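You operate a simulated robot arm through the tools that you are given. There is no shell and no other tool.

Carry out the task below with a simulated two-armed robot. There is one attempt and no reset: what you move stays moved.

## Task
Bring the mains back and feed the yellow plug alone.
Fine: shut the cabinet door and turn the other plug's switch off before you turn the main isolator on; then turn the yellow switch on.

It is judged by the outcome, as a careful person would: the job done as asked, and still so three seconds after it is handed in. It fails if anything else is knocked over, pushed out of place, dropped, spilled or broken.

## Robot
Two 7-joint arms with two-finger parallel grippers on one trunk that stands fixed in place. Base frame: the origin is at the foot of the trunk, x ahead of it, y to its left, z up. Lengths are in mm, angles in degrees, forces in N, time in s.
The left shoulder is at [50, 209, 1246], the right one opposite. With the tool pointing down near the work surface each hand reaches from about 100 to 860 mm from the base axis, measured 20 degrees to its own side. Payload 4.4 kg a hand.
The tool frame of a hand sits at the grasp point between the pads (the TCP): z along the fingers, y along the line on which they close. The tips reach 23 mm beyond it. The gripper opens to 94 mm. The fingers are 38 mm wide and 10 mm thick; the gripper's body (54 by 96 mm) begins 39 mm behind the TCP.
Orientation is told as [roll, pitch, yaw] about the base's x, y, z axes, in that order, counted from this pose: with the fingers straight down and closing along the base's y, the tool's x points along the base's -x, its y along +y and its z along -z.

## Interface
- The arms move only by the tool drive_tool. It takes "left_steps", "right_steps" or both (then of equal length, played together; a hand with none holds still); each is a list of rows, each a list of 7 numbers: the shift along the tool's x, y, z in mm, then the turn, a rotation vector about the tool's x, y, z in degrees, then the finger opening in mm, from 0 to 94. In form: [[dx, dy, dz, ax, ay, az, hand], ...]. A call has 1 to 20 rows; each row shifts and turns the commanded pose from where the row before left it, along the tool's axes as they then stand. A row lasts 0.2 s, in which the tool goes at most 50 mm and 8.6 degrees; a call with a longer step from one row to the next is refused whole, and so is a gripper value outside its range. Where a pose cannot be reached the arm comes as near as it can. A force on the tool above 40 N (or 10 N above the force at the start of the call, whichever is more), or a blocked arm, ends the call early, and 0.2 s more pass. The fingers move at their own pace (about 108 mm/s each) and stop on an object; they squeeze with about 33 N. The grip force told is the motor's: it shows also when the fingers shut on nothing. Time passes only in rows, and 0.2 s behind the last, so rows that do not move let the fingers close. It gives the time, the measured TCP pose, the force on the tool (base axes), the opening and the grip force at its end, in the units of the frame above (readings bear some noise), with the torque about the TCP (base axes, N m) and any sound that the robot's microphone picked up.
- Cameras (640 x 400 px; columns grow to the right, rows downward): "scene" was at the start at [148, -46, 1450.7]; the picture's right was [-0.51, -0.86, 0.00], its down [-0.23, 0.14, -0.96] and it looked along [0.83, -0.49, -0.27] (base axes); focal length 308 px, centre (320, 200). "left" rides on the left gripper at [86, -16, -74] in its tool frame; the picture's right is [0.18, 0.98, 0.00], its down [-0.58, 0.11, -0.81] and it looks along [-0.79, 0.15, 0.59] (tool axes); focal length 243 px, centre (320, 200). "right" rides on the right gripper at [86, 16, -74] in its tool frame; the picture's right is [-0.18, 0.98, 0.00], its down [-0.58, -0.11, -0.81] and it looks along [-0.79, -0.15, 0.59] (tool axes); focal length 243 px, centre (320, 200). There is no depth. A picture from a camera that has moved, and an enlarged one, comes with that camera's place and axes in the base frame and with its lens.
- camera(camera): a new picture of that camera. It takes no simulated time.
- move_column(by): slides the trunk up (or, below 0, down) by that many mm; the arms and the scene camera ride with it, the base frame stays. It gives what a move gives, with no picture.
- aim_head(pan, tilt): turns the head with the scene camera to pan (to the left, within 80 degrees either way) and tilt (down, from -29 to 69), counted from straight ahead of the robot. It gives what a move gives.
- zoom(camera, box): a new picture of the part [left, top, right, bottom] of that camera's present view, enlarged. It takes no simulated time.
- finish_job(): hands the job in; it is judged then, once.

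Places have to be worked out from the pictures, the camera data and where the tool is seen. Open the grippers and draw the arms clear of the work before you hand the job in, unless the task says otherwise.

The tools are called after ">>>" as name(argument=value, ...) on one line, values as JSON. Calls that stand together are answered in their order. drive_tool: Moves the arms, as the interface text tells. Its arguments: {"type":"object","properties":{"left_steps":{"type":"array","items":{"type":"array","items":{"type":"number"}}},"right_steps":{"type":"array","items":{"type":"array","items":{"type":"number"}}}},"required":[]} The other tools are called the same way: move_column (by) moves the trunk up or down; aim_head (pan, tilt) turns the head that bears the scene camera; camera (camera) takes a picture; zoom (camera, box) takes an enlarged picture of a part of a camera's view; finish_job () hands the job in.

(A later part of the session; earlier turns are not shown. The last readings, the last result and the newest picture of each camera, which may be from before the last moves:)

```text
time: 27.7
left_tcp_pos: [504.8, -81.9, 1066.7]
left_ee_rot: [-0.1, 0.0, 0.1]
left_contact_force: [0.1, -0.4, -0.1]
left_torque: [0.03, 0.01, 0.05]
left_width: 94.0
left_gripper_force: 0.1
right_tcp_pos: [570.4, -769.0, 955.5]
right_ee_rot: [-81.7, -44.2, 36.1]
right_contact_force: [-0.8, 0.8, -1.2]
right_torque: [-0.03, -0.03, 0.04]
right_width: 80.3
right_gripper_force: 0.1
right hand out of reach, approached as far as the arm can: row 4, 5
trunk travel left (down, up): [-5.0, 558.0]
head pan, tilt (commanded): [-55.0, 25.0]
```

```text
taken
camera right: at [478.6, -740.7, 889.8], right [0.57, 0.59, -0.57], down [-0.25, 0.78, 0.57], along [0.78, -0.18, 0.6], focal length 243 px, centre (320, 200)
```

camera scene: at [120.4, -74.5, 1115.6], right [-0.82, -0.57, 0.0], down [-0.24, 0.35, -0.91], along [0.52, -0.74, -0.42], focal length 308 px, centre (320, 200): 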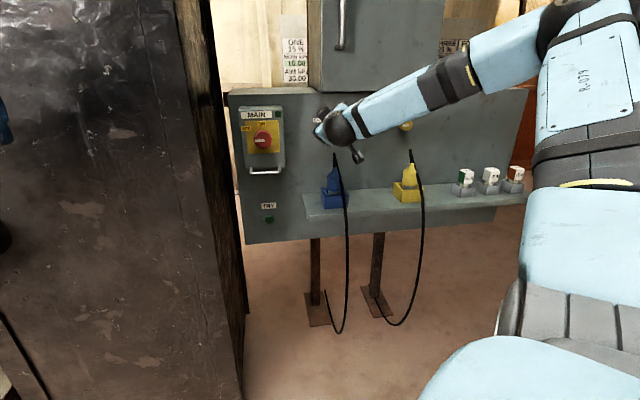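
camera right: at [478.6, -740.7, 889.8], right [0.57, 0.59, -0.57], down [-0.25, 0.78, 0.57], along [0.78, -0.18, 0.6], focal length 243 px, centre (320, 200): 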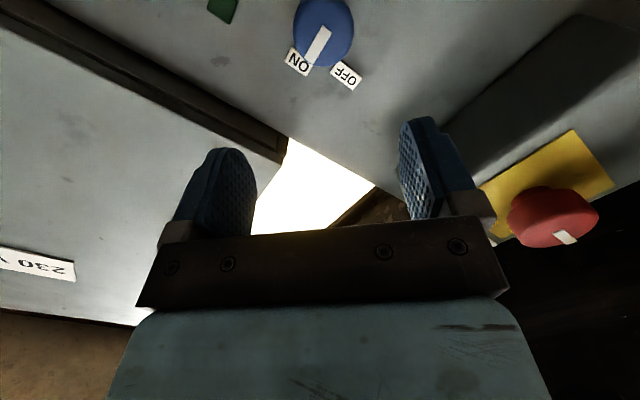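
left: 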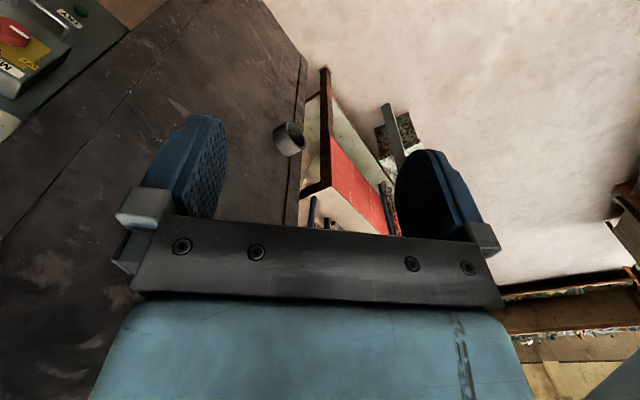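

The readings fit a forearm-roll joint at its limit, with the wrist bent the wrong way round. I unwind it in free space: retreat, swing the hand down, then round to the left, so that I can pass through a straight wrist and bend it the other way.

>>> drive_tool(right_steps=[[-5.6, -6.25, -21.1, 0, 0, 0, 60], [-5.6, -6.25, -21.1, 0, 0, 0, 60], [-5.6, -6.25, -21.1, 0, 0, 0, 60], [-5.6, -6.25, -21.1, 0, 0, 0, 60], [12.1, 12.25, 0, -6.0, 5.92, 0, 60], [12.1, 12.25, 0, -6.0, 5.92, 0, 60], [12.1, 12.25, 0, -6.0, 5.92, 0, 60], [12.1, 12.25, 0, -6.0, 5.92, 0, 60], [12.1, 12.25, 0, -6.0, 5.92, 0, 60], [12.1, 12.25, 0, -6.0, 5.92, 0, 60]])

>>> camera(camera="scene")

>>> camera(camera="right")

```text
time: 29.9
left_tcp_pos: [504.7, -81.8, 1065.0]
left_ee_rot: [0.0, 0.0, 0.0]
left_contact_force: [0.5, -0.1, -0.3]
left_torque: [0.02, 0.0, 0.02]
left_width: 94.0
left_gripper_force: 0.1
right_tcp_pos: [487.1, -672.5, 909.9]
right_ee_rot: [-26.9, -23.9, 3.3]
right_contact_force: [0.6, 0.6, 0.1]
right_torque: [0.01, -0.04, 0.0]
right_width: 60.1
right_gripper_force: 0.0
right hand out of reach, approached as far as the arm can: row 1
trunk travel left (down, up): [-5.0, 558.0]
head pan, tilt (commanded): [-55.0, 25.0]
```

```text
taken
camera scene: at [120.5, -74.4, 1115.7], right [-0.82, -0.57, 0.0], down [-0.24, 0.35, -0.91], along [0.52, -0.74, -0.42], focal length 308 px, centre (320, 200)
```

scene: 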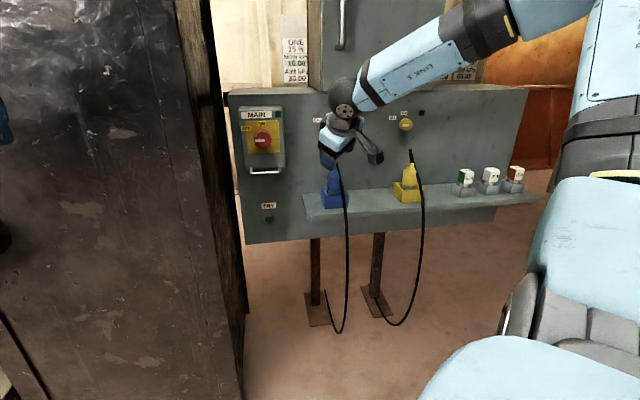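

```text
taken
camera right: at [382.4, -628.7, 927.8], right [0.3, 0.89, -0.33], down [0.2, 0.28, 0.94], along [0.93, -0.35, -0.1], focal length 243 px, centre (320, 200)
```

right: 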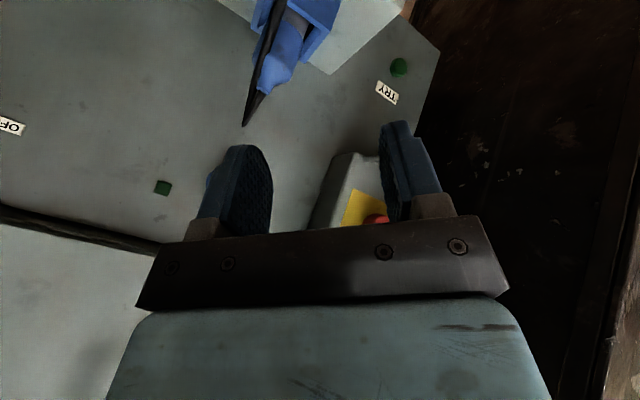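

The wrist unwinds as planned. Now I swing the hand round to the left about the vertical, keeping the wrist where it is.

>>> drive_tool(right_steps=[[-6.84, 6.76, 0, -3.31, -3.35, -6.67, 60], [-6.84, 6.76, 0, -3.31, -3.35, -6.67, 60], [-6.84, 6.76, 0, -3.31, -3.35, -6.67, 60], [-6.84, 6.76, 0, -3.31, -3.35, -6.67, 60], [-6.84, 6.76, 0, -3.31, -3.35, -6.67, 60], [-6.84, 6.76, 0, -3.31, -3.35, -6.67, 60], [-6.84, 6.76, 0, -3.31, -3.35, -6.67, 60]])

>>> camera(camera="scene")

>>> camera(camera="right")

```text
time: 31.5
left_tcp_pos: [505.3, -81.9, 1065.0]
left_ee_rot: [0.0, 0.0, 0.1]
left_contact_force: [0.1, -0.6, -0.3]
left_torque: [0.0, 0.0, 0.01]
left_width: 94.1
left_gripper_force: 0.0
right_tcp_pos: [508.1, -616.2, 895.4]
right_ee_rot: [-27.4, -24.0, 27.7]
right_contact_force: [0.2, 0.3, 0.9]
right_torque: [0.01, -0.02, 0.02]
right_width: 59.9
right_gripper_force: 0.1
right hand out of reach, approached as far as the arm can: row 3, 4, 5, 6, 7
trunk travel left (down, up): [-5.0, 558.0]
head pan, tilt (commanded): [-55.0, 25.0]
```

```text
taken
camera scene: at [120.3, -74.0, 1115.7], right [-0.82, -0.57, 0.0], down [-0.24, 0.35, -0.91], along [0.52, -0.74, -0.42], focal length 308 px, centre (320, 200)
```

scene: 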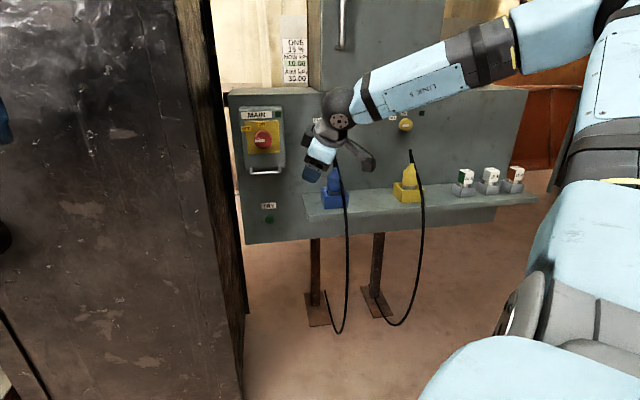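

```text
taken
camera right: at [395.2, -619.1, 911.9], right [-0.09, 0.94, -0.34], down [0.07, 0.34, 0.94], along [0.99, 0.06, -0.09], focal length 243 px, centre (320, 200)
```

right: 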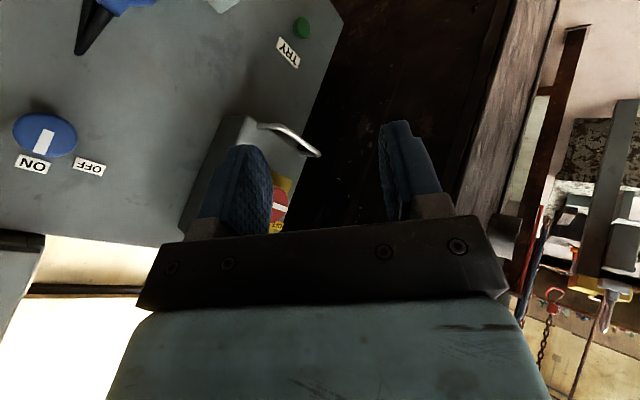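

The swing stopped half way, at azimuth -24°. I test whether a roll of +45° about the tool axis frees it, then swing on.

>>> drive_tool(right_steps=[[0, 0, 0, 0, 0, 7.5, 60], [0, 0, 0, 0, 0, 7.5, 60], [0, 0, 0, 0, 0, 7.5, 60], [0, 0, 0, 0, 0, 7.5, 60], [0, 0, 0, 0, 0, 7.5, 60], [0, 0, 0, 0, 0, 7.5, 60]])

>>> drive_tool(right_steps=[[-9.64, 0, 0, 0, -4.72, -6.67, 60], [-9.64, 0, 0, 0, -4.72, -6.67, 60], [-9.64, 0, 0, 0, -4.72, -6.67, 60]])

>>> camera(camera="scene")

>>> camera(camera="right")

```text
time: 32.9
left_tcp_pos: [504.8, -81.5, 1065.3]
left_ee_rot: [0.0, 0.0, -0.1]
left_contact_force: [-0.2, -0.1, -0.1]
left_torque: [-0.02, -0.02, 0.02]
left_width: 93.8
left_gripper_force: 0.0
right_tcp_pos: [508.2, -616.3, 895.8]
right_ee_rot: [-0.5, -35.9, -23.3]
right_contact_force: [0.1, 0.3, 0.2]
right_torque: [-0.01, 0.0, -0.02]
right_width: 60.0
right_gripper_force: 0.0
trunk travel left (down, up): [-5.0, 558.0]
head pan, tilt (commanded): [-55.0, 25.0]
```

```text
time: 33.7
left_tcp_pos: [503.8, -81.2, 1066.3]
left_ee_rot: [-0.1, -0.1, 0.0]
left_contact_force: [0.2, -0.1, 0.3]
left_torque: [-0.02, -0.04, 0.04]
left_width: 93.9
left_gripper_force: 0.1
right_tcp_pos: [529.6, -622.3, 913.8]
right_ee_rot: [-20.5, -46.5, 6.6]
right_contact_force: [-0.6, -0.5, -0.2]
right_torque: [-0.02, 0.01, -0.01]
right_width: 59.9
right_gripper_force: 0.1
trunk travel left (down, up): [-5.0, 558.0]
head pan, tilt (commanded): [-55.0, 25.0]
```

```text
taken
camera scene: at [120.5, -74.0, 1115.7], right [-0.82, -0.57, 0.0], down [-0.24, 0.35, -0.91], along [0.52, -0.74, -0.42], focal length 308 px, centre (320, 200)
```

scene: 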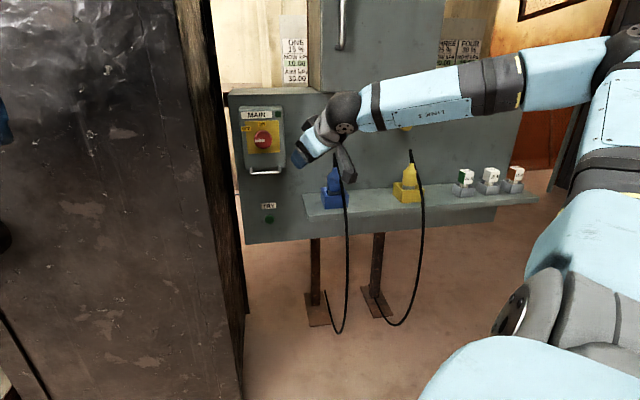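

```text
taken
camera right: at [419.9, -591.4, 895.2], right [0.27, 0.96, -0.1], down [-0.19, 0.16, 0.97], along [0.94, -0.24, 0.23], focal length 243 px, centre (320, 200)
```

right: 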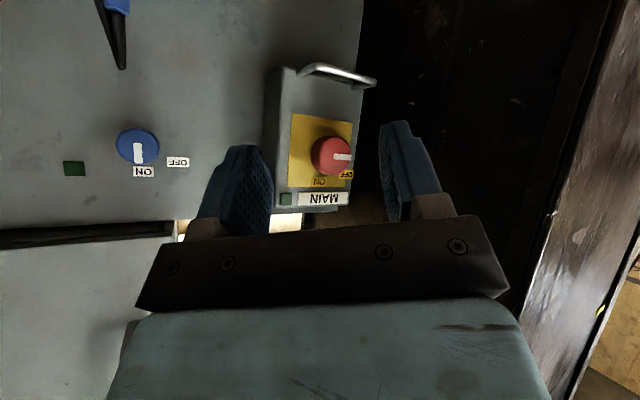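

With roll 0 the wrist moves freely. I now swing the hand through the line of the forearm (estimated azimuth -5°, 20° down) and beyond it, up and to the left, to bend the wrist the other way.

>>> drive_tool(right_steps=[[-16.15, 5.74, 0, -2.81, -7.91, 0, 60], [-16.15, 5.74, 0, -2.81, -7.91, 0, 60], [-16.15, 5.74, 0, -2.81, -7.91, 0, 60], [-16.15, 5.74, 0, -2.81, -7.91, 0, 60], [-16.15, 5.74, 0, -2.81, -7.91, 0, 60]])

>>> camera(camera="scene")

>>> camera(camera="right")

```text
time: 34.9
left_tcp_pos: [504.2, -82.1, 1064.4]
left_ee_rot: [0.0, -0.1, 0.0]
left_contact_force: [-0.3, -1.0, -0.3]
left_torque: [0.0, -0.03, 0.0]
left_width: 93.9
left_gripper_force: 0.0
right_tcp_pos: [564.3, -584.3, 977.7]
right_ee_rot: [-62.6, -80.6, 66.6]
right_contact_force: [0.6, -0.1, 0.0]
right_torque: [0.0, -0.01, -0.01]
right_width: 59.9
right_gripper_force: 0.1
trunk travel left (down, up): [-5.0, 558.0]
head pan, tilt (commanded): [-55.0, 25.0]
```

```text
taken
camera scene: at [120.5, -74.1, 1115.7], right [-0.82, -0.57, 0.0], down [-0.24, 0.35, -0.91], along [0.52, -0.74, -0.42], focal length 308 px, centre (320, 200)
```

scene: 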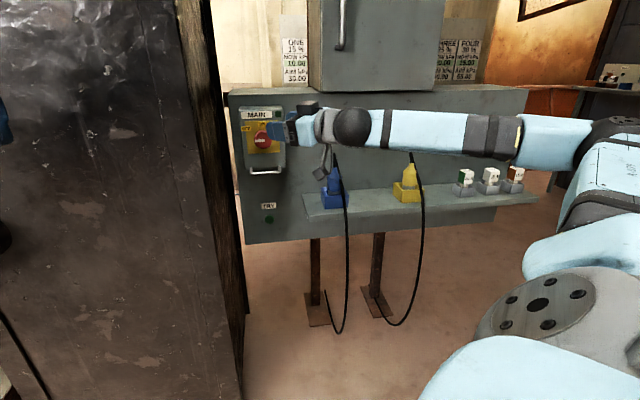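

```text
taken
camera right: at [484.9, -584.4, 895.0], right [-0.06, 1.0, 0.04], down [-0.76, -0.07, 0.65], along [0.65, 0.01, 0.76], focal length 243 px, centre (320, 200)
```

right: 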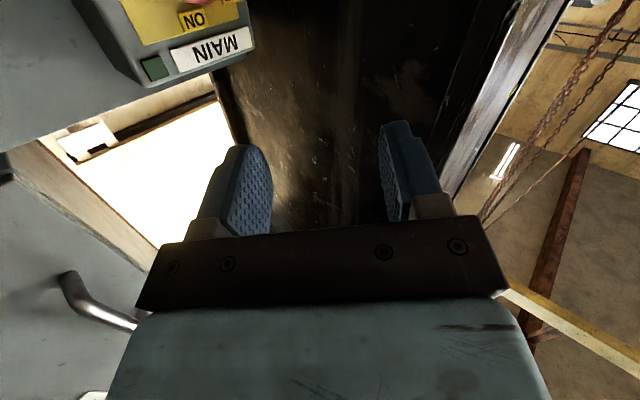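

The crossing worked and the elbow dropped; the wrist is now straight with the forearm. Next I bend the hand upwards about 30° and roll it +45°, to stay on this side of the joint.

>>> drive_tool(right_steps=[[-17, -2.45, 0, 1.2, -8.3, 0, 60], [-17, -2.45, 0, 1.2, -8.3, 0, 60], [-17, -2.45, 0, 1.2, -8.3, 0, 60], [-17, -2.45, 0, 1.2, -8.3, 0, 60], [0, 0, 0, 0, 0, 7.5, 60], [0, 0, 0, 0, 0, 7.5, 60], [0, 0, 0, 0, 0, 7.5, 60], [0, 0, 0, 0, 0, 7.5, 60], [0, 0, 0, 0, 0, 7.5, 60], [0, 0, 0, 0, 0, 7.5, 60]])

>>> camera(camera="scene")

>>> camera(camera="right")

```text
time: 37.1
left_tcp_pos: [505.3, -82.4, 1066.0]
left_ee_rot: [0.0, -0.1, 0.0]
left_contact_force: [-0.3, -0.4, -0.2]
left_torque: [-0.01, 0.0, -0.02]
left_width: 94.1
left_gripper_force: 0.1
right_tcp_pos: [538.3, -618.2, 1016.7]
right_ee_rot: [125.8, -47.9, -115.9]
right_contact_force: [-0.8, -0.6, -0.1]
right_torque: [-0.03, 0.02, -0.04]
right_width: 59.8
right_gripper_force: 0.0
right hand out of reach, approached as far as the arm can: row 1, 2, 4, 5
trunk travel left (down, up): [-5.0, 558.0]
head pan, tilt (commanded): [-55.0, 25.0]
```

```text
taken
camera scene: at [120.5, -74.1, 1115.7], right [-0.82, -0.57, 0.0], down [-0.24, 0.35, -0.91], along [0.52, -0.74, -0.42], focal length 308 px, centre (320, 200)
```

scene: 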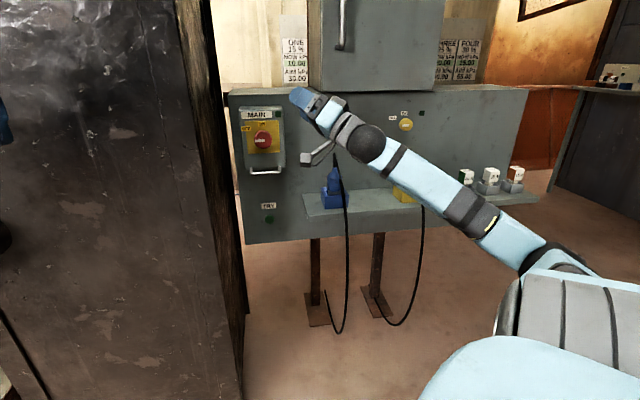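

```text
taken
camera right: at [491.6, -554.8, 931.8], right [-0.31, 0.67, 0.67], down [-0.88, -0.47, 0.06], along [0.35, -0.57, 0.74], focal length 243 px, centre (320, 200)
```

right: 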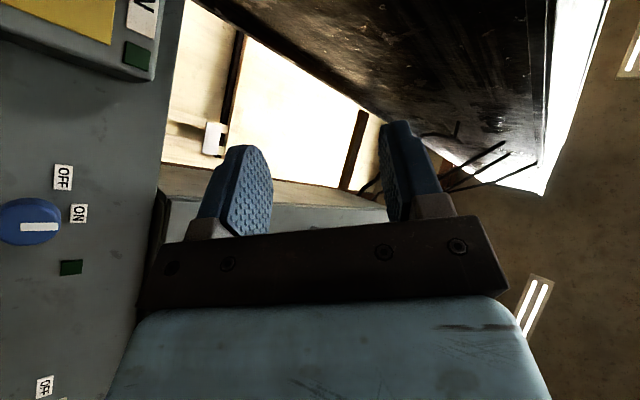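

The wrist joint evidently cannot bend backwards past straight: the hand cannot lie exactly on the shoulder–wrist line, but 6–8° off it works, which is good enough for gripping a knob. I bring the hand back below the forearm line and roll it back.

>>> drive_tool(right_steps=[[13.8, -10.07, 0, 4.93, 6.77, 0, 60], [13.8, -10.07, 0, 4.93, 6.77, 0, 60], [13.8, -10.07, 0, 4.93, 6.77, 0, 60], [13.8, -10.07, 0, 4.93, 6.77, 0, 60], [13.8, -10.07, 0, 4.93, 6.77, 0, 60], [13.8, -10.07, 0, 4.93, 6.77, 0, 60], [0, 0, 0, 0, 0, -7.8, 60], [0, 0, 0, 0, 0, -7.8, 60], [0, 0, 0, 0, 0, -7.8, 60], [0, 0, 0, 0, 0, -7.8, 60], [0, 0, 0, 0, 0, -7.8, 60]])

>>> camera(camera="scene")

>>> camera(camera="right")

```text
time: 39.5
left_tcp_pos: [505.6, -81.7, 1063.8]
left_ee_rot: [0.0, 0.1, 0.0]
left_contact_force: [0.3, 0.3, 0.7]
left_torque: [0.0, 0.0, -0.02]
left_width: 93.9
left_gripper_force: 0.0
right_tcp_pos: [543.6, -616.2, 919.9]
right_ee_rot: [-5.6, -63.3, 8.3]
right_contact_force: [0.8, 0.0, 0.4]
right_torque: [-0.01, -0.01, -0.04]
right_width: 60.1
right_gripper_force: 0.0
trunk travel left (down, up): [-5.0, 558.0]
head pan, tilt (commanded): [-55.0, 25.0]
```

```text
taken
camera scene: at [120.4, -73.9, 1115.7], right [-0.82, -0.57, 0.0], down [-0.24, 0.35, -0.91], along [0.52, -0.74, -0.42], focal length 308 px, centre (320, 200)
```

scene: 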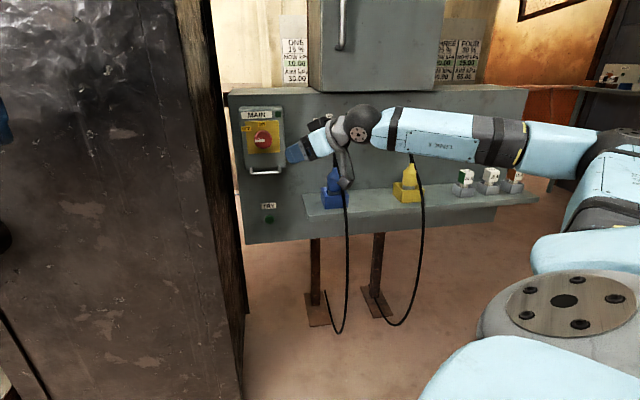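

```text
taken
camera right: at [438.4, -607.0, 874.6], right [0.03, 0.99, 0.12], down [-0.45, -0.1, 0.89], along [0.89, -0.08, 0.45], focal length 243 px, centre (320, 200)
```

right: 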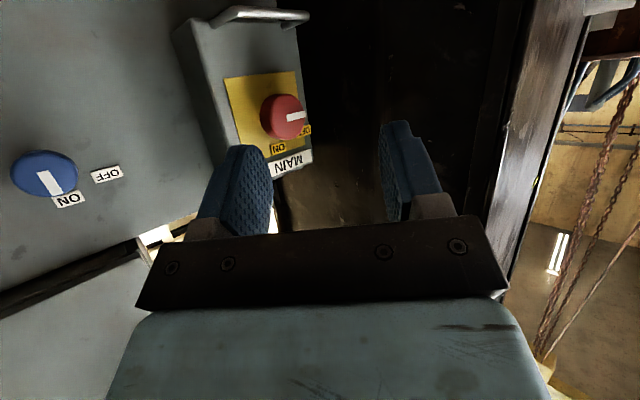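

The arm is free again, with the elbow level to the right. I swing the hand round to azimuth -48° and roll it -45°, keeping the wrist in place.

>>> drive_tool(right_steps=[[0.82, -15.3, 0, 7.5, 0.4, 3.82, 60], [0.82, -15.3, 0, 7.5, 0.4, 3.82, 60], [0.82, -15.3, 0, 7.5, 0.4, 3.82, 60], [0.82, -15.3, 0, 7.5, 0.4, 3.82, 60], [0.82, -15.3, 0, 7.5, 0.4, 3.82, 60], [0.82, -15.3, 0, 7.5, 0.4, 3.82, 60], [0, 0, 0, 0, 0, -7.5, 60], [0, 0, 0, 0, 0, -7.5, 60], [0, 0, 0, 0, 0, -7.5, 60], [0, 0, 0, 0, 0, -7.5, 60], [0, 0, 0, 0, 0, -7.5, 60], [0, 0, 0, 0, 0, -7.5, 60]])

>>> camera(camera="scene")

>>> camera(camera="right")

```text
time: 42.1
left_tcp_pos: [504.8, -81.1, 1065.6]
left_ee_rot: [0.0, -0.1, 0.0]
left_contact_force: [0.7, 0.7, 0.1]
left_torque: [-0.02, -0.01, 0.0]
left_width: 93.8
left_gripper_force: 0.1
right_tcp_pos: [514.9, -701.6, 920.8]
right_ee_rot: [-55.5, -36.8, 19.1]
right_contact_force: [-0.9, -0.4, -0.9]
right_torque: [0.0, -0.01, -0.01]
right_width: 59.9
right_gripper_force: 0.1
trunk travel left (down, up): [-5.0, 558.0]
head pan, tilt (commanded): [-55.0, 25.0]
```

```text
taken
camera scene: at [120.4, -73.7, 1115.7], right [-0.82, -0.57, 0.0], down [-0.24, 0.35, -0.91], along [0.52, -0.74, -0.42], focal length 308 px, centre (320, 200)
```

scene: 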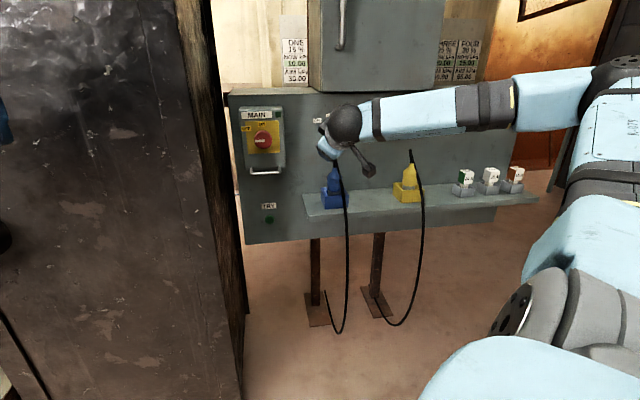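

```text
taken
camera right: at [410.3, -661.5, 891.0], right [0.42, 0.73, -0.54], down [-0.07, 0.61, 0.79], along [0.91, -0.29, 0.3], focal length 243 px, centre (320, 200)
```

right: 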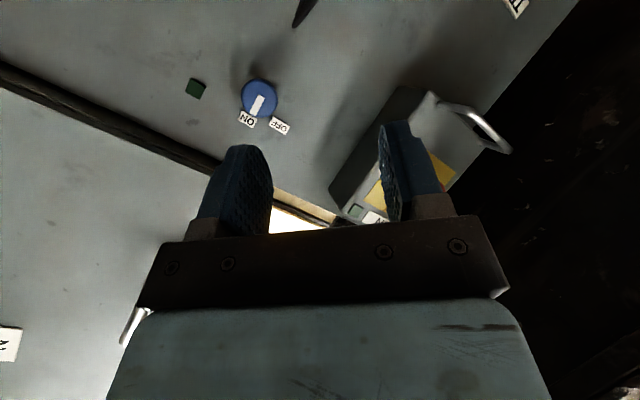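

The wrist view puts the blue knob at about [629,-854,919]. I raise the tool to about 6° below level and move to a standoff 60 mm in front of it.

>>> drive_tool(right_steps=[[-9.6, -10.5, 0, 5.13, -4.7, 0, 70], [-9.6, -10.5, 0, 5.13, -4.7, 0, 70], [-9.6, -10.5, 0, 5.13, -4.7, 0, 70], [6.9, 1.35, 30.35, 0, 0, 0, 70], [6.9, 1.35, 30.35, 0, 0, 0, 70], [6.9, 1.35, 30.35, 0, 0, 0, 70], [6.9, 1.35, 30.35, 0, 0, 0, 70]])

>>> camera(camera="scene")

>>> camera(camera="right")

```text
time: 43.7
left_tcp_pos: [505.5, -81.3, 1065.1]
left_ee_rot: [-0.1, 0.0, 0.1]
left_contact_force: [-0.3, 0.1, -0.3]
left_torque: [-0.01, 0.02, 0.02]
left_width: 93.9
left_gripper_force: 0.1
right_tcp_pos: [588.5, -809.6, 951.2]
right_ee_rot: [-81.3, -42.0, 35.8]
right_contact_force: [-0.2, 0.0, 0.7]
right_torque: [-0.01, -0.05, -0.02]
right_width: 70.3
right_gripper_force: 0.0
right hand out of reach, approached as far as the arm can: row 5, 6, 7
trunk travel left (down, up): [-5.0, 558.0]
head pan, tilt (commanded): [-55.0, 25.0]
```

```text
taken
camera scene: at [120.5, -74.6, 1115.6], right [-0.82, -0.57, 0.0], down [-0.24, 0.35, -0.91], along [0.52, -0.74, -0.42], focal length 308 px, centre (320, 200)
```

scene: 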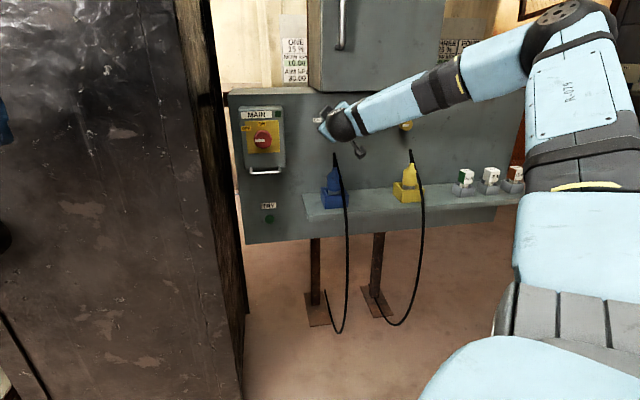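

```text
taken
camera right: at [495.7, -782.6, 889.2], right [0.55, 0.58, -0.6], down [-0.23, 0.8, 0.56], along [0.8, -0.17, 0.58], focal length 243 px, centre (320, 200)
```

right: 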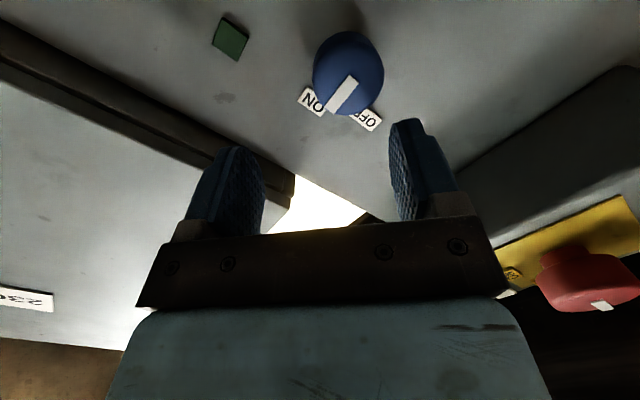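

The tool keeps its direction but sits 25 mm high there. I accept a slightly bigger tilt (about 10°, azimuth -51°) and bring it down onto the knob's axis.

>>> drive_tool(right_steps=[[0, 0, 0, -1.465, 4.57, 0.27, 70], [5.85, 8.9, 1.75, 0, 0, 0, 70], [5.85, 8.9, 1.75, 0, 0, 0, 70]])

>>> camera(camera="right")

>>> camera(camera="scene")

```text
time: 44.5
left_tcp_pos: [504.4, -80.9, 1066.1]
left_ee_rot: [0.1, 0.0, -0.1]
left_contact_force: [-0.4, 0.2, 0.3]
left_torque: [-0.04, 0.0, 0.02]
left_width: 94.2
left_gripper_force: 0.1
right_tcp_pos: [591.0, -808.6, 929.4]
right_ee_rot: [-76.2, -41.5, 29.9]
right_contact_force: [0.3, 0.6, 0.2]
right_torque: [0.02, -0.02, 0.02]
right_width: 70.1
right_gripper_force: 0.1
trunk travel left (down, up): [-5.0, 558.0]
head pan, tilt (commanded): [-55.0, 25.0]
```

```text
taken
camera right: at [496.0, -772.5, 872.5], right [0.55, 0.59, -0.59], down [-0.17, 0.77, 0.61], along [0.82, -0.23, 0.53], focal length 243 px, centre (320, 200)
```

right: 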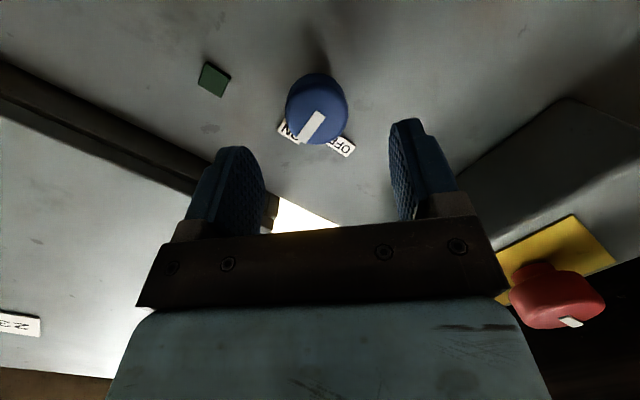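

```text
taken
camera scene: at [120.5, -74.1, 1115.7], right [-0.82, -0.57, 0.0], down [-0.24, 0.35, -0.91], along [0.52, -0.74, -0.42], focal length 308 px, centre (320, 200)
```

scene: 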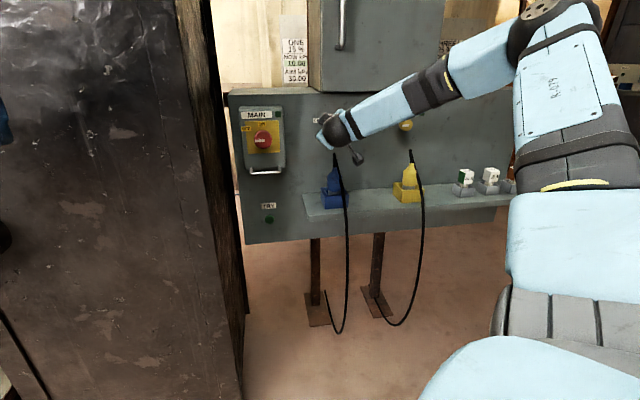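

The tool axis now points at the blue knob with no reach warning. I do a dry run of the -90° roll here, to be sure that the last joint has the range.

>>> drive_tool(right_steps=[[0, 0, 0, 0, 0, -8.2, 70], [0, 0, 0, 0, 0, -8.2, 70], [0, 0, 0, 0, 0, -8.2, 70], [0, 0, 0, 0, 0, -8.2, 70], [0, 0, 0, 0, 0, -8.2, 70], [0, 0, 0, 0, 0, -8.2, 70], [0, 0, 0, 0, 0, -8.2, 70], [0, 0, 0, 0, 0, -8.2, 70], [0, 0, 0, 0, 0, -8.2, 70], [0, 0, 0, 0, 0, -8.2, 70], [0, 0, 0, 0, 0, -8.2, 70]])

>>> camera(camera="right")

```text
time: 46.9
left_tcp_pos: [505.5, -81.6, 1066.3]
left_ee_rot: [0.0, 0.0, 0.0]
left_contact_force: [-0.3, -0.3, 0.2]
left_torque: [0.02, 0.01, -0.04]
left_width: 93.8
left_gripper_force: 0.1
right_tcp_pos: [591.1, -807.1, 929.6]
right_ee_rot: [-74.8, 47.0, 50.5]
right_contact_force: [0.3, -0.3, -1.1]
right_torque: [-0.01, 0.02, -0.04]
right_width: 69.9
right_gripper_force: 0.0
trunk travel left (down, up): [-5.0, 558.0]
head pan, tilt (commanded): [-55.0, 25.0]
```

```text
taken
camera right: at [497.7, -801.0, 994.8], right [-0.56, -0.27, -0.78], down [-0.18, 0.96, -0.21], along [0.81, 0.02, -0.59], focal length 243 px, centre (320, 200)
```

right: 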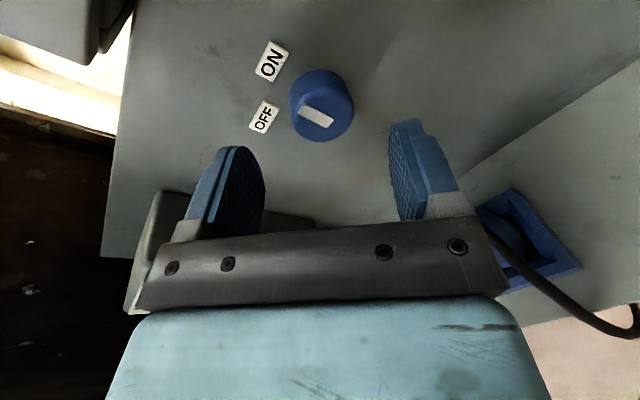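

The range is fine, and a second view puts the knob face at about [626,-850,919]. I roll back and move in over the knob with open fingers.

>>> drive_tool(right_steps=[[0, 0, 0, 0, 0, 8.2, 70], [0, 0, 0, 0, 0, 8.2, 70], [0, 0, 0, 0, 0, 8.2, 70], [0, 0, 0, 0, 0, 8.2, 70], [0, 0, 0, 0, 0, 8.2, 70], [0, 0, 0, 0, 0, 8.2, 70], [0, 0, 0, 0, 0, 8.2, 70], [0, 0, 0, 0, 0, 8.2, 70], [0, 0, 0, 0, 0, 8.2, 70], [0, 0, 0, 0, 0, 8.2, 70], [0, 0, 0, 0, 0, 8.2, 70], [0, 0, 15, 0, 0, 0, 70], [0, 0, 10, 0, 0, 0, 70], [0, 0, 10, 0, 0, 0, 70], [0, 0, 6, 0, 0, 0, 70], [0, 0, 5, 0, 0, 0, 70]])

>>> camera(camera="right")

>>> zoom(camera="scene", box=[260, 80, 420, 200])

```text
time: 50.3
left_tcp_pos: [505.3, -80.9, 1064.6]
left_ee_rot: [0.0, 0.0, 0.0]
left_contact_force: [0.4, -0.3, -0.3]
left_torque: [0.01, 0.02, 0.03]
left_width: 94.2
left_gripper_force: 0.0
right_tcp_pos: [620.6, -842.7, 921.5]
right_ee_rot: [-76.1, -41.5, 29.9]
right_contact_force: [-0.4, 0.4, -0.7]
right_torque: [0.0, -0.01, -0.06]
right_width: 69.9
right_gripper_force: 0.1
trunk travel left (down, up): [-5.0, 558.0]
head pan, tilt (commanded): [-55.0, 25.0]
```

```text
taken
camera right: at [525.9, -808.4, 864.4], right [0.55, 0.59, -0.59], down [-0.17, 0.77, 0.61], along [0.82, -0.23, 0.53], focal length 243 px, centre (320, 200)
```

right: 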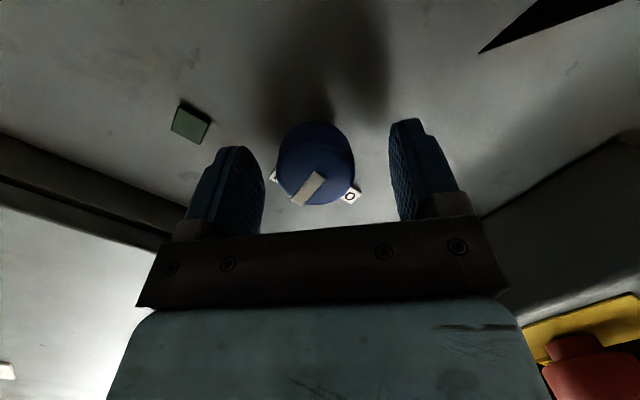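

```text
3.33 times, centred on (340, 140) of scene
camera zoom: at [120.5, -74.0, 1115.7], right [-0.82, -0.57, 0.0], down [-0.24, 0.35, -0.91], along [0.52, -0.74, -0.42], focal length 1027 px, centre (253, 400)
```

zoom: 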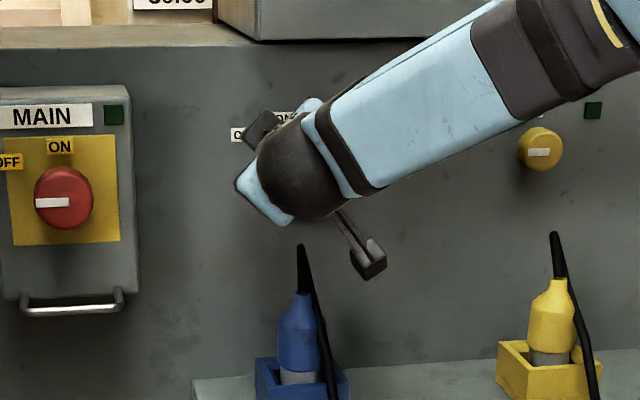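

The knob sits centred between the fingers. I close on it.

>>> drive_tool(right_steps=[[0, 0, 0, 0, 0, 0, 0], [0, 0, 0, 0, 0, 0, 0], [0, 0, 0, 0, 0, 0, 0]])

>>> camera(camera="right")

```text
time: 51.1
left_tcp_pos: [504.3, -81.5, 1065.3]
left_ee_rot: [0.0, 0.0, 0.0]
left_contact_force: [-0.3, -0.1, -0.2]
left_torque: [0.0, 0.02, -0.01]
left_width: 93.7
left_gripper_force: 0.1
right_tcp_pos: [619.2, -842.4, 923.4]
right_ee_rot: [-76.5, -41.6, 29.9]
right_contact_force: [3.9, -15.7, 10.1]
right_torque: [-0.62, -0.58, -1.3]
right_width: 37.9
right_gripper_force: 45.1
trunk travel left (down, up): [-5.0, 558.0]
head pan, tilt (commanded): [-55.0, 25.0]
```

```text
taken
camera right: at [525.5, -809.1, 866.0], right [0.55, 0.58, -0.59], down [-0.17, 0.78, 0.61], along [0.81, -0.23, 0.53], focal length 243 px, centre (320, 200)
```

right: 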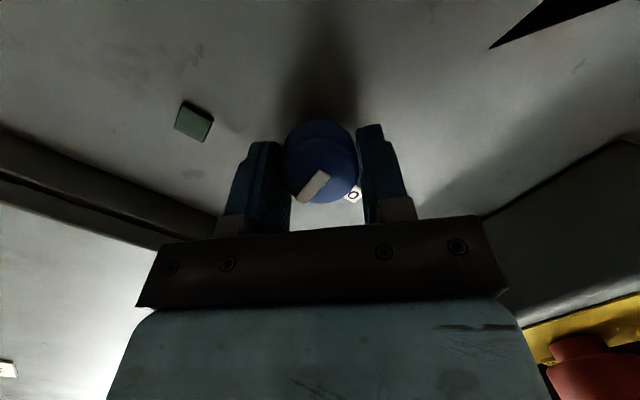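

The fingers hold the knob at 38 mm. I start turning counter-clockwise (-z), with a small shift to centre the hand, and check after a third of the turn.

>>> drive_tool(right_steps=[[0, -2, 0, 0, 0, -7.5, 0], [0, 0, 0, 0, 0, -7.5, 0], [0, 0, 0, 0, 0, -7.5, 0], [0, 0, 0, 0, 0, -7.5, 0]])

>>> camera(camera="right")

```text
time: 52.1
left_tcp_pos: [504.8, -80.6, 1064.9]
left_ee_rot: [0.0, 0.0, 0.0]
left_contact_force: [0.5, 0.8, -0.6]
left_torque: [-0.04, 0.01, 0.0]
left_width: 93.9
left_gripper_force: 0.1
right_tcp_pos: [619.1, -842.1, 923.1]
right_ee_rot: [-79.4, -11.9, 37.0]
right_contact_force: [3.4, 4.0, 1.3]
right_torque: [-0.58, -0.58, -1.48]
right_width: 40.0
right_gripper_force: 44.5
trunk travel left (down, up): [-5.0, 558.0]
head pan, tilt (commanded): [-55.0, 25.0]
```

```text
taken
camera right: at [506.9, -831.1, 901.7], right [0.2, 0.37, -0.91], down [-0.05, 0.93, 0.37], along [0.98, -0.02, 0.2], focal length 243 px, centre (320, 200)
```

right: 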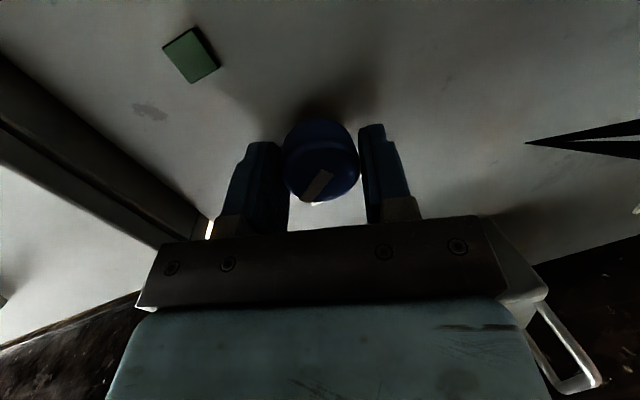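

The knob turns with the hand and the forces are low. I turn the remaining 60°.

>>> drive_tool(right_steps=[[0, 0, 0, 0, 0, -7.5, 0], [0, 0, 0, 0, 0, -7.5, 0], [0, 0, 0, 0, 0, -7.5, 0], [0, 0, 0, 0, 0, -7.5, 0], [0, 0, 0, 0, 0, -7.5, 0], [0, 0, 0, 0, 0, -7.5, 0], [0, 0, 0, 0, 0, -7.5, 0], [0, 0, 0, 0, 0, -7.5, 0]])

>>> camera(camera="right")

```text
time: 53.9
left_tcp_pos: [504.2, -82.1, 1064.2]
left_ee_rot: [0.0, -0.1, 0.0]
left_contact_force: [-0.2, -0.7, -0.1]
left_torque: [-0.01, -0.02, 0.0]
left_width: 94.2
left_gripper_force: 0.1
right_tcp_pos: [618.7, -843.9, 922.4]
right_ee_rot: [-74.7, 46.7, 50.3]
right_contact_force: [-10.4, 6.7, -8.0]
right_torque: [-0.05, -1.55, 0.26]
right_width: 41.2
right_gripper_force: 44.8
trunk travel left (down, up): [-5.0, 558.0]
head pan, tilt (commanded): [-55.0, 25.0]
```

```text
taken
camera right: at [525.0, -837.6, 987.3], right [-0.56, -0.27, -0.79], down [-0.17, 0.96, -0.21], along [0.81, 0.02, -0.58], focal length 243 px, centre (320, 200)
```

right: 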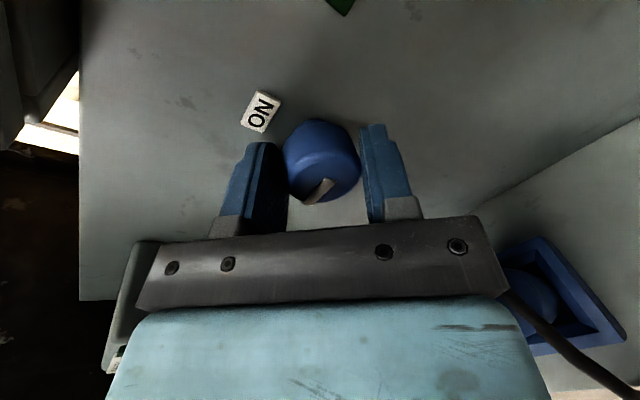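

The knob followed the hand. I open the fingers, back straight off and look at the pointer.

>>> drive_tool(right_steps=[[0, 0, 0, 0, 0, 0, 72], [0, 0, 0, 0, 0, 0, 72], [0, 0, -10, 0, 0, 0, 72], [0, 0, -15, 0, 0, 0, 72], [0, 0, -20, 0, 0, 0, 72], [0, 0, -20, 0, 0, 0, 72]])

>>> camera(camera="right")

>>> zoom(camera="right", box=[200, 20, 440, 170])

```text
time: 55.3
left_tcp_pos: [503.9, -80.8, 1065.0]
left_ee_rot: [0.1, 0.1, 0.0]
left_contact_force: [-0.9, -0.7, -0.3]
left_torque: [-0.02, -0.02, 0.0]
left_width: 94.0
left_gripper_force: 0.2
right_tcp_pos: [579.0, -795.6, 934.2]
right_ee_rot: [-74.9, 46.6, 50.2]
right_contact_force: [-1.0, -1.0, -0.5]
right_torque: [0.01, 0.01, -0.03]
right_width: 72.3
right_gripper_force: 0.1
trunk travel left (down, up): [-5.0, 558.0]
head pan, tilt (commanded): [-55.0, 25.0]
```

```text
taken
camera right: at [484.5, -789.0, 998.1], right [-0.56, -0.27, -0.79], down [-0.17, 0.96, -0.21], along [0.81, 0.02, -0.58], focal length 243 px, centre (320, 200)
```

right: 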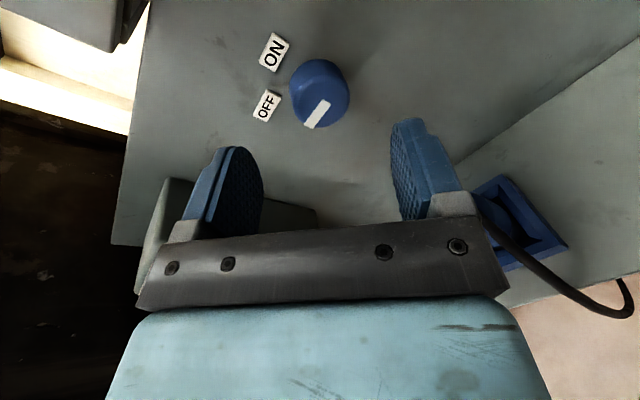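

```text
2.67 times, centred on (320, 95) of right
camera zoom: at [484.5, -789.0, 998.1], right [-0.56, -0.27, -0.79], down [-0.17, 0.96, -0.21], along [0.81, 0.02, -0.58], focal length 647 px, centre (320, 480)
```

zoom: 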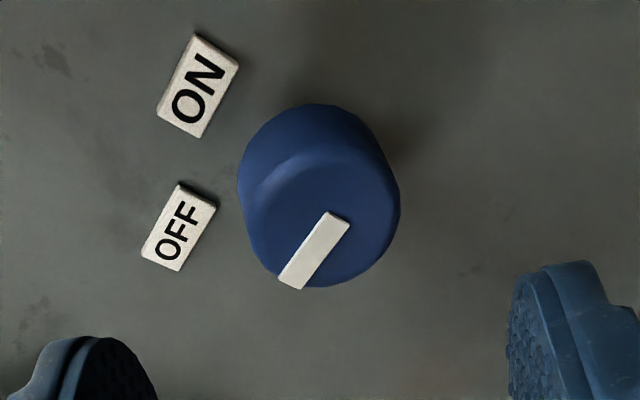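

The pointer now points towards OFF (left), perhaps a few degrees short. I check from the scene camera against the yellow one.

>>> zoom(camera="scene", box=[280, 80, 440, 180])

```text
4.00 times, centred on (360, 130) of scene
camera zoom: at [120.2, -73.8, 1115.8], right [-0.82, -0.57, 0.0], down [-0.24, 0.35, -0.91], along [0.52, -0.74, -0.42], focal length 1232 px, centre (160, 480)
```

zoom: 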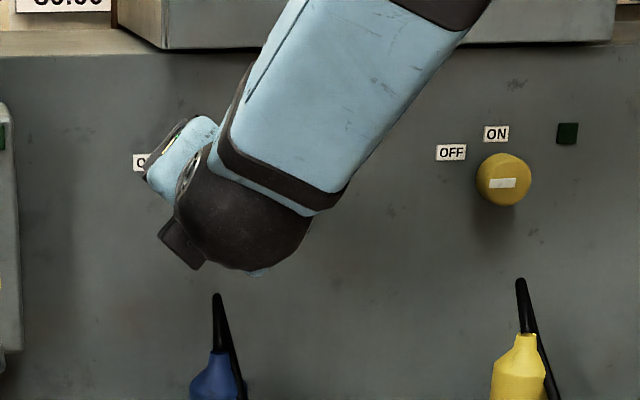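

Projecting the knob face into the wrist view shows that the pointer lies exactly left: blue is OFF. I retreat and go across to a standoff in front of the main isolator.

>>> drive_tool(right_steps=[[-2.7, 5.6, -32.2, 0, 0, 0, 80], [-2.7, 5.6, -32.2, 0, 0, 0, 80], [-2.7, 5.6, -32.2, 0, 0, 0, 80], [-27.9, -28.1, -2.6, 0, 0, 0, 80], [-27.9, -28.1, -2.6, 0, 0, 0, 80], [-27.9, -28.1, -2.6, 0, 0, 0, 80], [-27.9, -28.1, -2.6, 0, 0, 0, 80], [-27.9, -28.1, -2.6, 0, 0, 0, 80]])

>>> camera(camera="right")

>>> camera(camera="scene")

```text
time: 57.1
left_tcp_pos: [504.7, -80.2, 1065.4]
left_ee_rot: [0.0, 0.0, 0.0]
left_contact_force: [-0.6, 0.1, 0.1]
left_torque: [0.02, 0.0, -0.01]
left_width: 94.2
left_gripper_force: 0.0
right_tcp_pos: [621.1, -616.1, 863.8]
right_ee_rot: [-75.4, 46.1, 50.1]
right_contact_force: [0.0, -0.2, -1.1]
right_torque: [-0.01, 0.02, -0.02]
right_width: 79.8
right_gripper_force: 0.0
right hand out of reach, approached as far as the arm can: row 5, 6, 7, 8
trunk travel left (down, up): [-5.0, 558.0]
head pan, tilt (commanded): [-55.0, 25.0]
```

```text
taken
camera right: at [526.9, -611.3, 927.8], right [-0.55, -0.27, -0.79], down [-0.18, 0.96, -0.21], along [0.82, 0.03, -0.57], focal length 243 px, centre (320, 200)
```

right: 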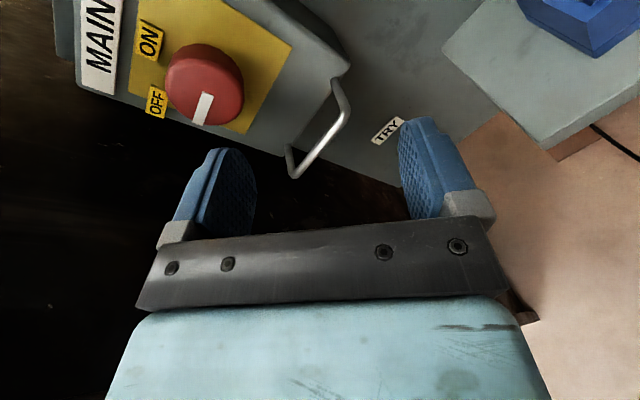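

```text
taken
camera scene: at [120.7, -74.2, 1115.6], right [-0.82, -0.57, 0.0], down [-0.24, 0.35, -0.91], along [0.52, -0.74, -0.42], focal length 308 px, centre (320, 200)
```

scene: 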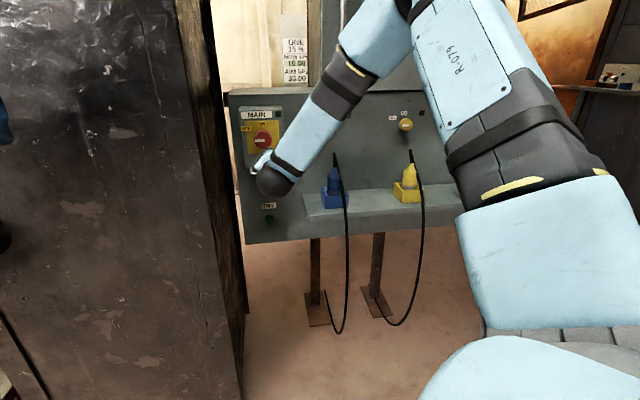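

The arm sagged to z 864 there because it is too folded; closer to the panel it should stretch and recover. I put the red knob at about [715,-656,911] and move to about 45 mm in front of it.

>>> drive_tool(right_steps=[[3.7, -19.8, 8.95, 0, 0, 0, 80], [3.7, -19.8, 8.95, 0, 0, 0, 80], [3.7, -19.8, 8.95, 0, 0, 0, 80], [3.7, -19.8, 8.95, 0, 0, 0, 80]])

>>> camera(camera="right")

>>> camera(camera="scene")

```text
time: 58.1
left_tcp_pos: [505.2, -82.1, 1064.7]
left_ee_rot: [0.0, -0.1, 0.0]
left_contact_force: [0.1, -0.6, -0.2]
left_torque: [0.02, -0.02, -0.02]
left_width: 93.7
left_gripper_force: 0.0
right_tcp_pos: [645.0, -654.5, 867.4]
right_ee_rot: [-75.5, 46.2, 50.1]
right_contact_force: [-0.6, -0.6, -0.8]
right_torque: [-0.01, 0.01, 0.01]
right_width: 80.0
right_gripper_force: 0.0
right hand out of reach, approached as far as the arm can: row 1, 2, 3, 4
trunk travel left (down, up): [-5.0, 558.0]
head pan, tilt (commanded): [-55.0, 25.0]
```

```text
taken
camera right: at [549.8, -648.9, 931.1], right [-0.55, -0.27, -0.79], down [-0.18, 0.96, -0.21], along [0.82, 0.03, -0.58], focal length 243 px, centre (320, 200)
```

right: 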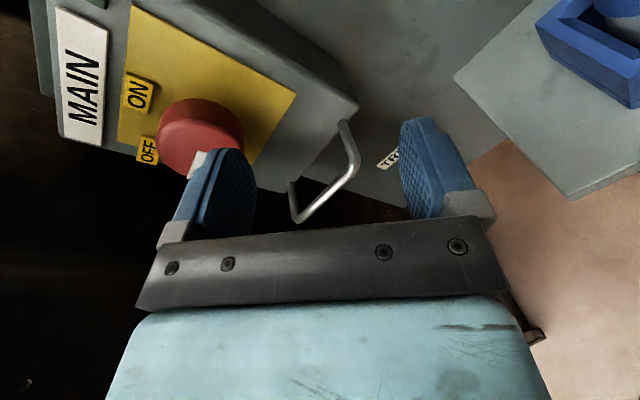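

```text
taken
camera scene: at [120.5, -74.0, 1115.7], right [-0.82, -0.57, 0.0], down [-0.24, 0.35, -0.91], along [0.52, -0.74, -0.42], focal length 308 px, centre (320, 200)
```

scene: 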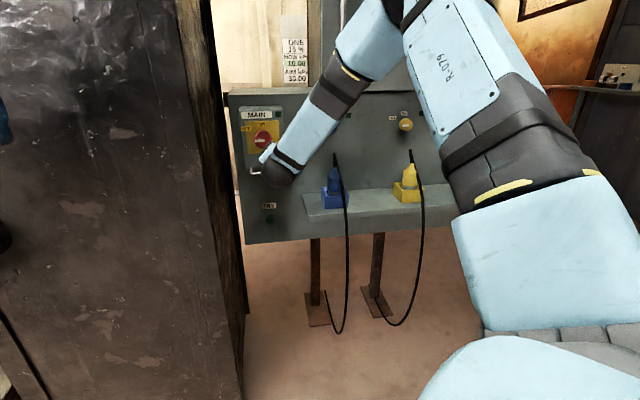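

This posture blocks the way to the left and up: forearm roll and shoulder are both at their limits. I back off from the isolator and tilt the hand down, to unwind the forearm roll to its other side.

>>> drive_tool(right_steps=[[0, 0, -20, 0, 0, 0, 60], [0, 0, -25, 0, 0, 0, 60], [0, 0, -25, 0, 0, 0, 60], [-12.58, 11.68, 0, -5.72, -6.16, 0, 60], [-12.58, 11.68, 0, -5.72, -6.16, 0, 60], [-12.58, 11.68, 0, -5.72, -6.16, 0, 60], [-12.58, 11.68, 0, -5.72, -6.16, 0, 60]])

>>> camera(camera="right")

>>> camera(camera="scene")

```text
time: 59.7
left_tcp_pos: [505.7, -80.4, 1065.8]
left_ee_rot: [0.0, -0.1, 0.0]
left_contact_force: [-0.6, 0.3, 1.2]
left_torque: [-0.01, 0.0, -0.02]
left_width: 94.1
left_gripper_force: 0.1
right_tcp_pos: [526.6, -606.5, 730.6]
right_ee_rot: [-35.7, 31.9, 76.0]
right_contact_force: [0.1, -0.2, -0.4]
right_torque: [-0.01, -0.02, 0.02]
right_width: 60.2
right_gripper_force: 0.1
right hand out of reach, approached as far as the arm can: row 1, 2, 3, 4, 5, 6, 7
trunk travel left (down, up): [-5.0, 558.0]
head pan, tilt (commanded): [-55.0, 25.0]
```

```text
taken
camera right: at [460.8, -636.2, 818.8], right [-0.81, 0.05, -0.58], down [-0.16, 0.94, 0.3], along [0.56, 0.34, -0.75], focal length 243 px, centre (320, 200)
```

right: 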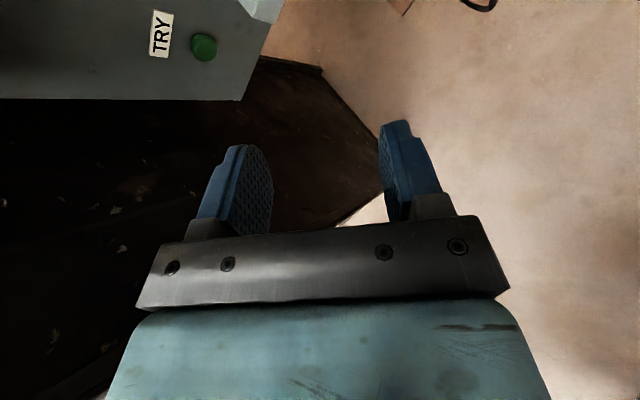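

```text
taken
camera scene: at [120.6, -74.1, 1115.7], right [-0.82, -0.57, 0.0], down [-0.24, 0.35, -0.91], along [0.52, -0.74, -0.42], focal length 308 px, centre (320, 200)
```

scene: 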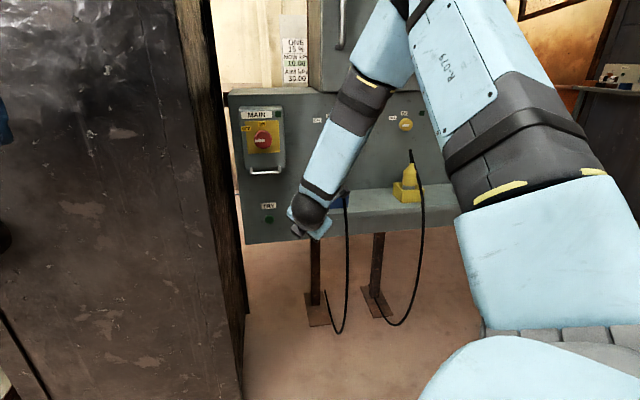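

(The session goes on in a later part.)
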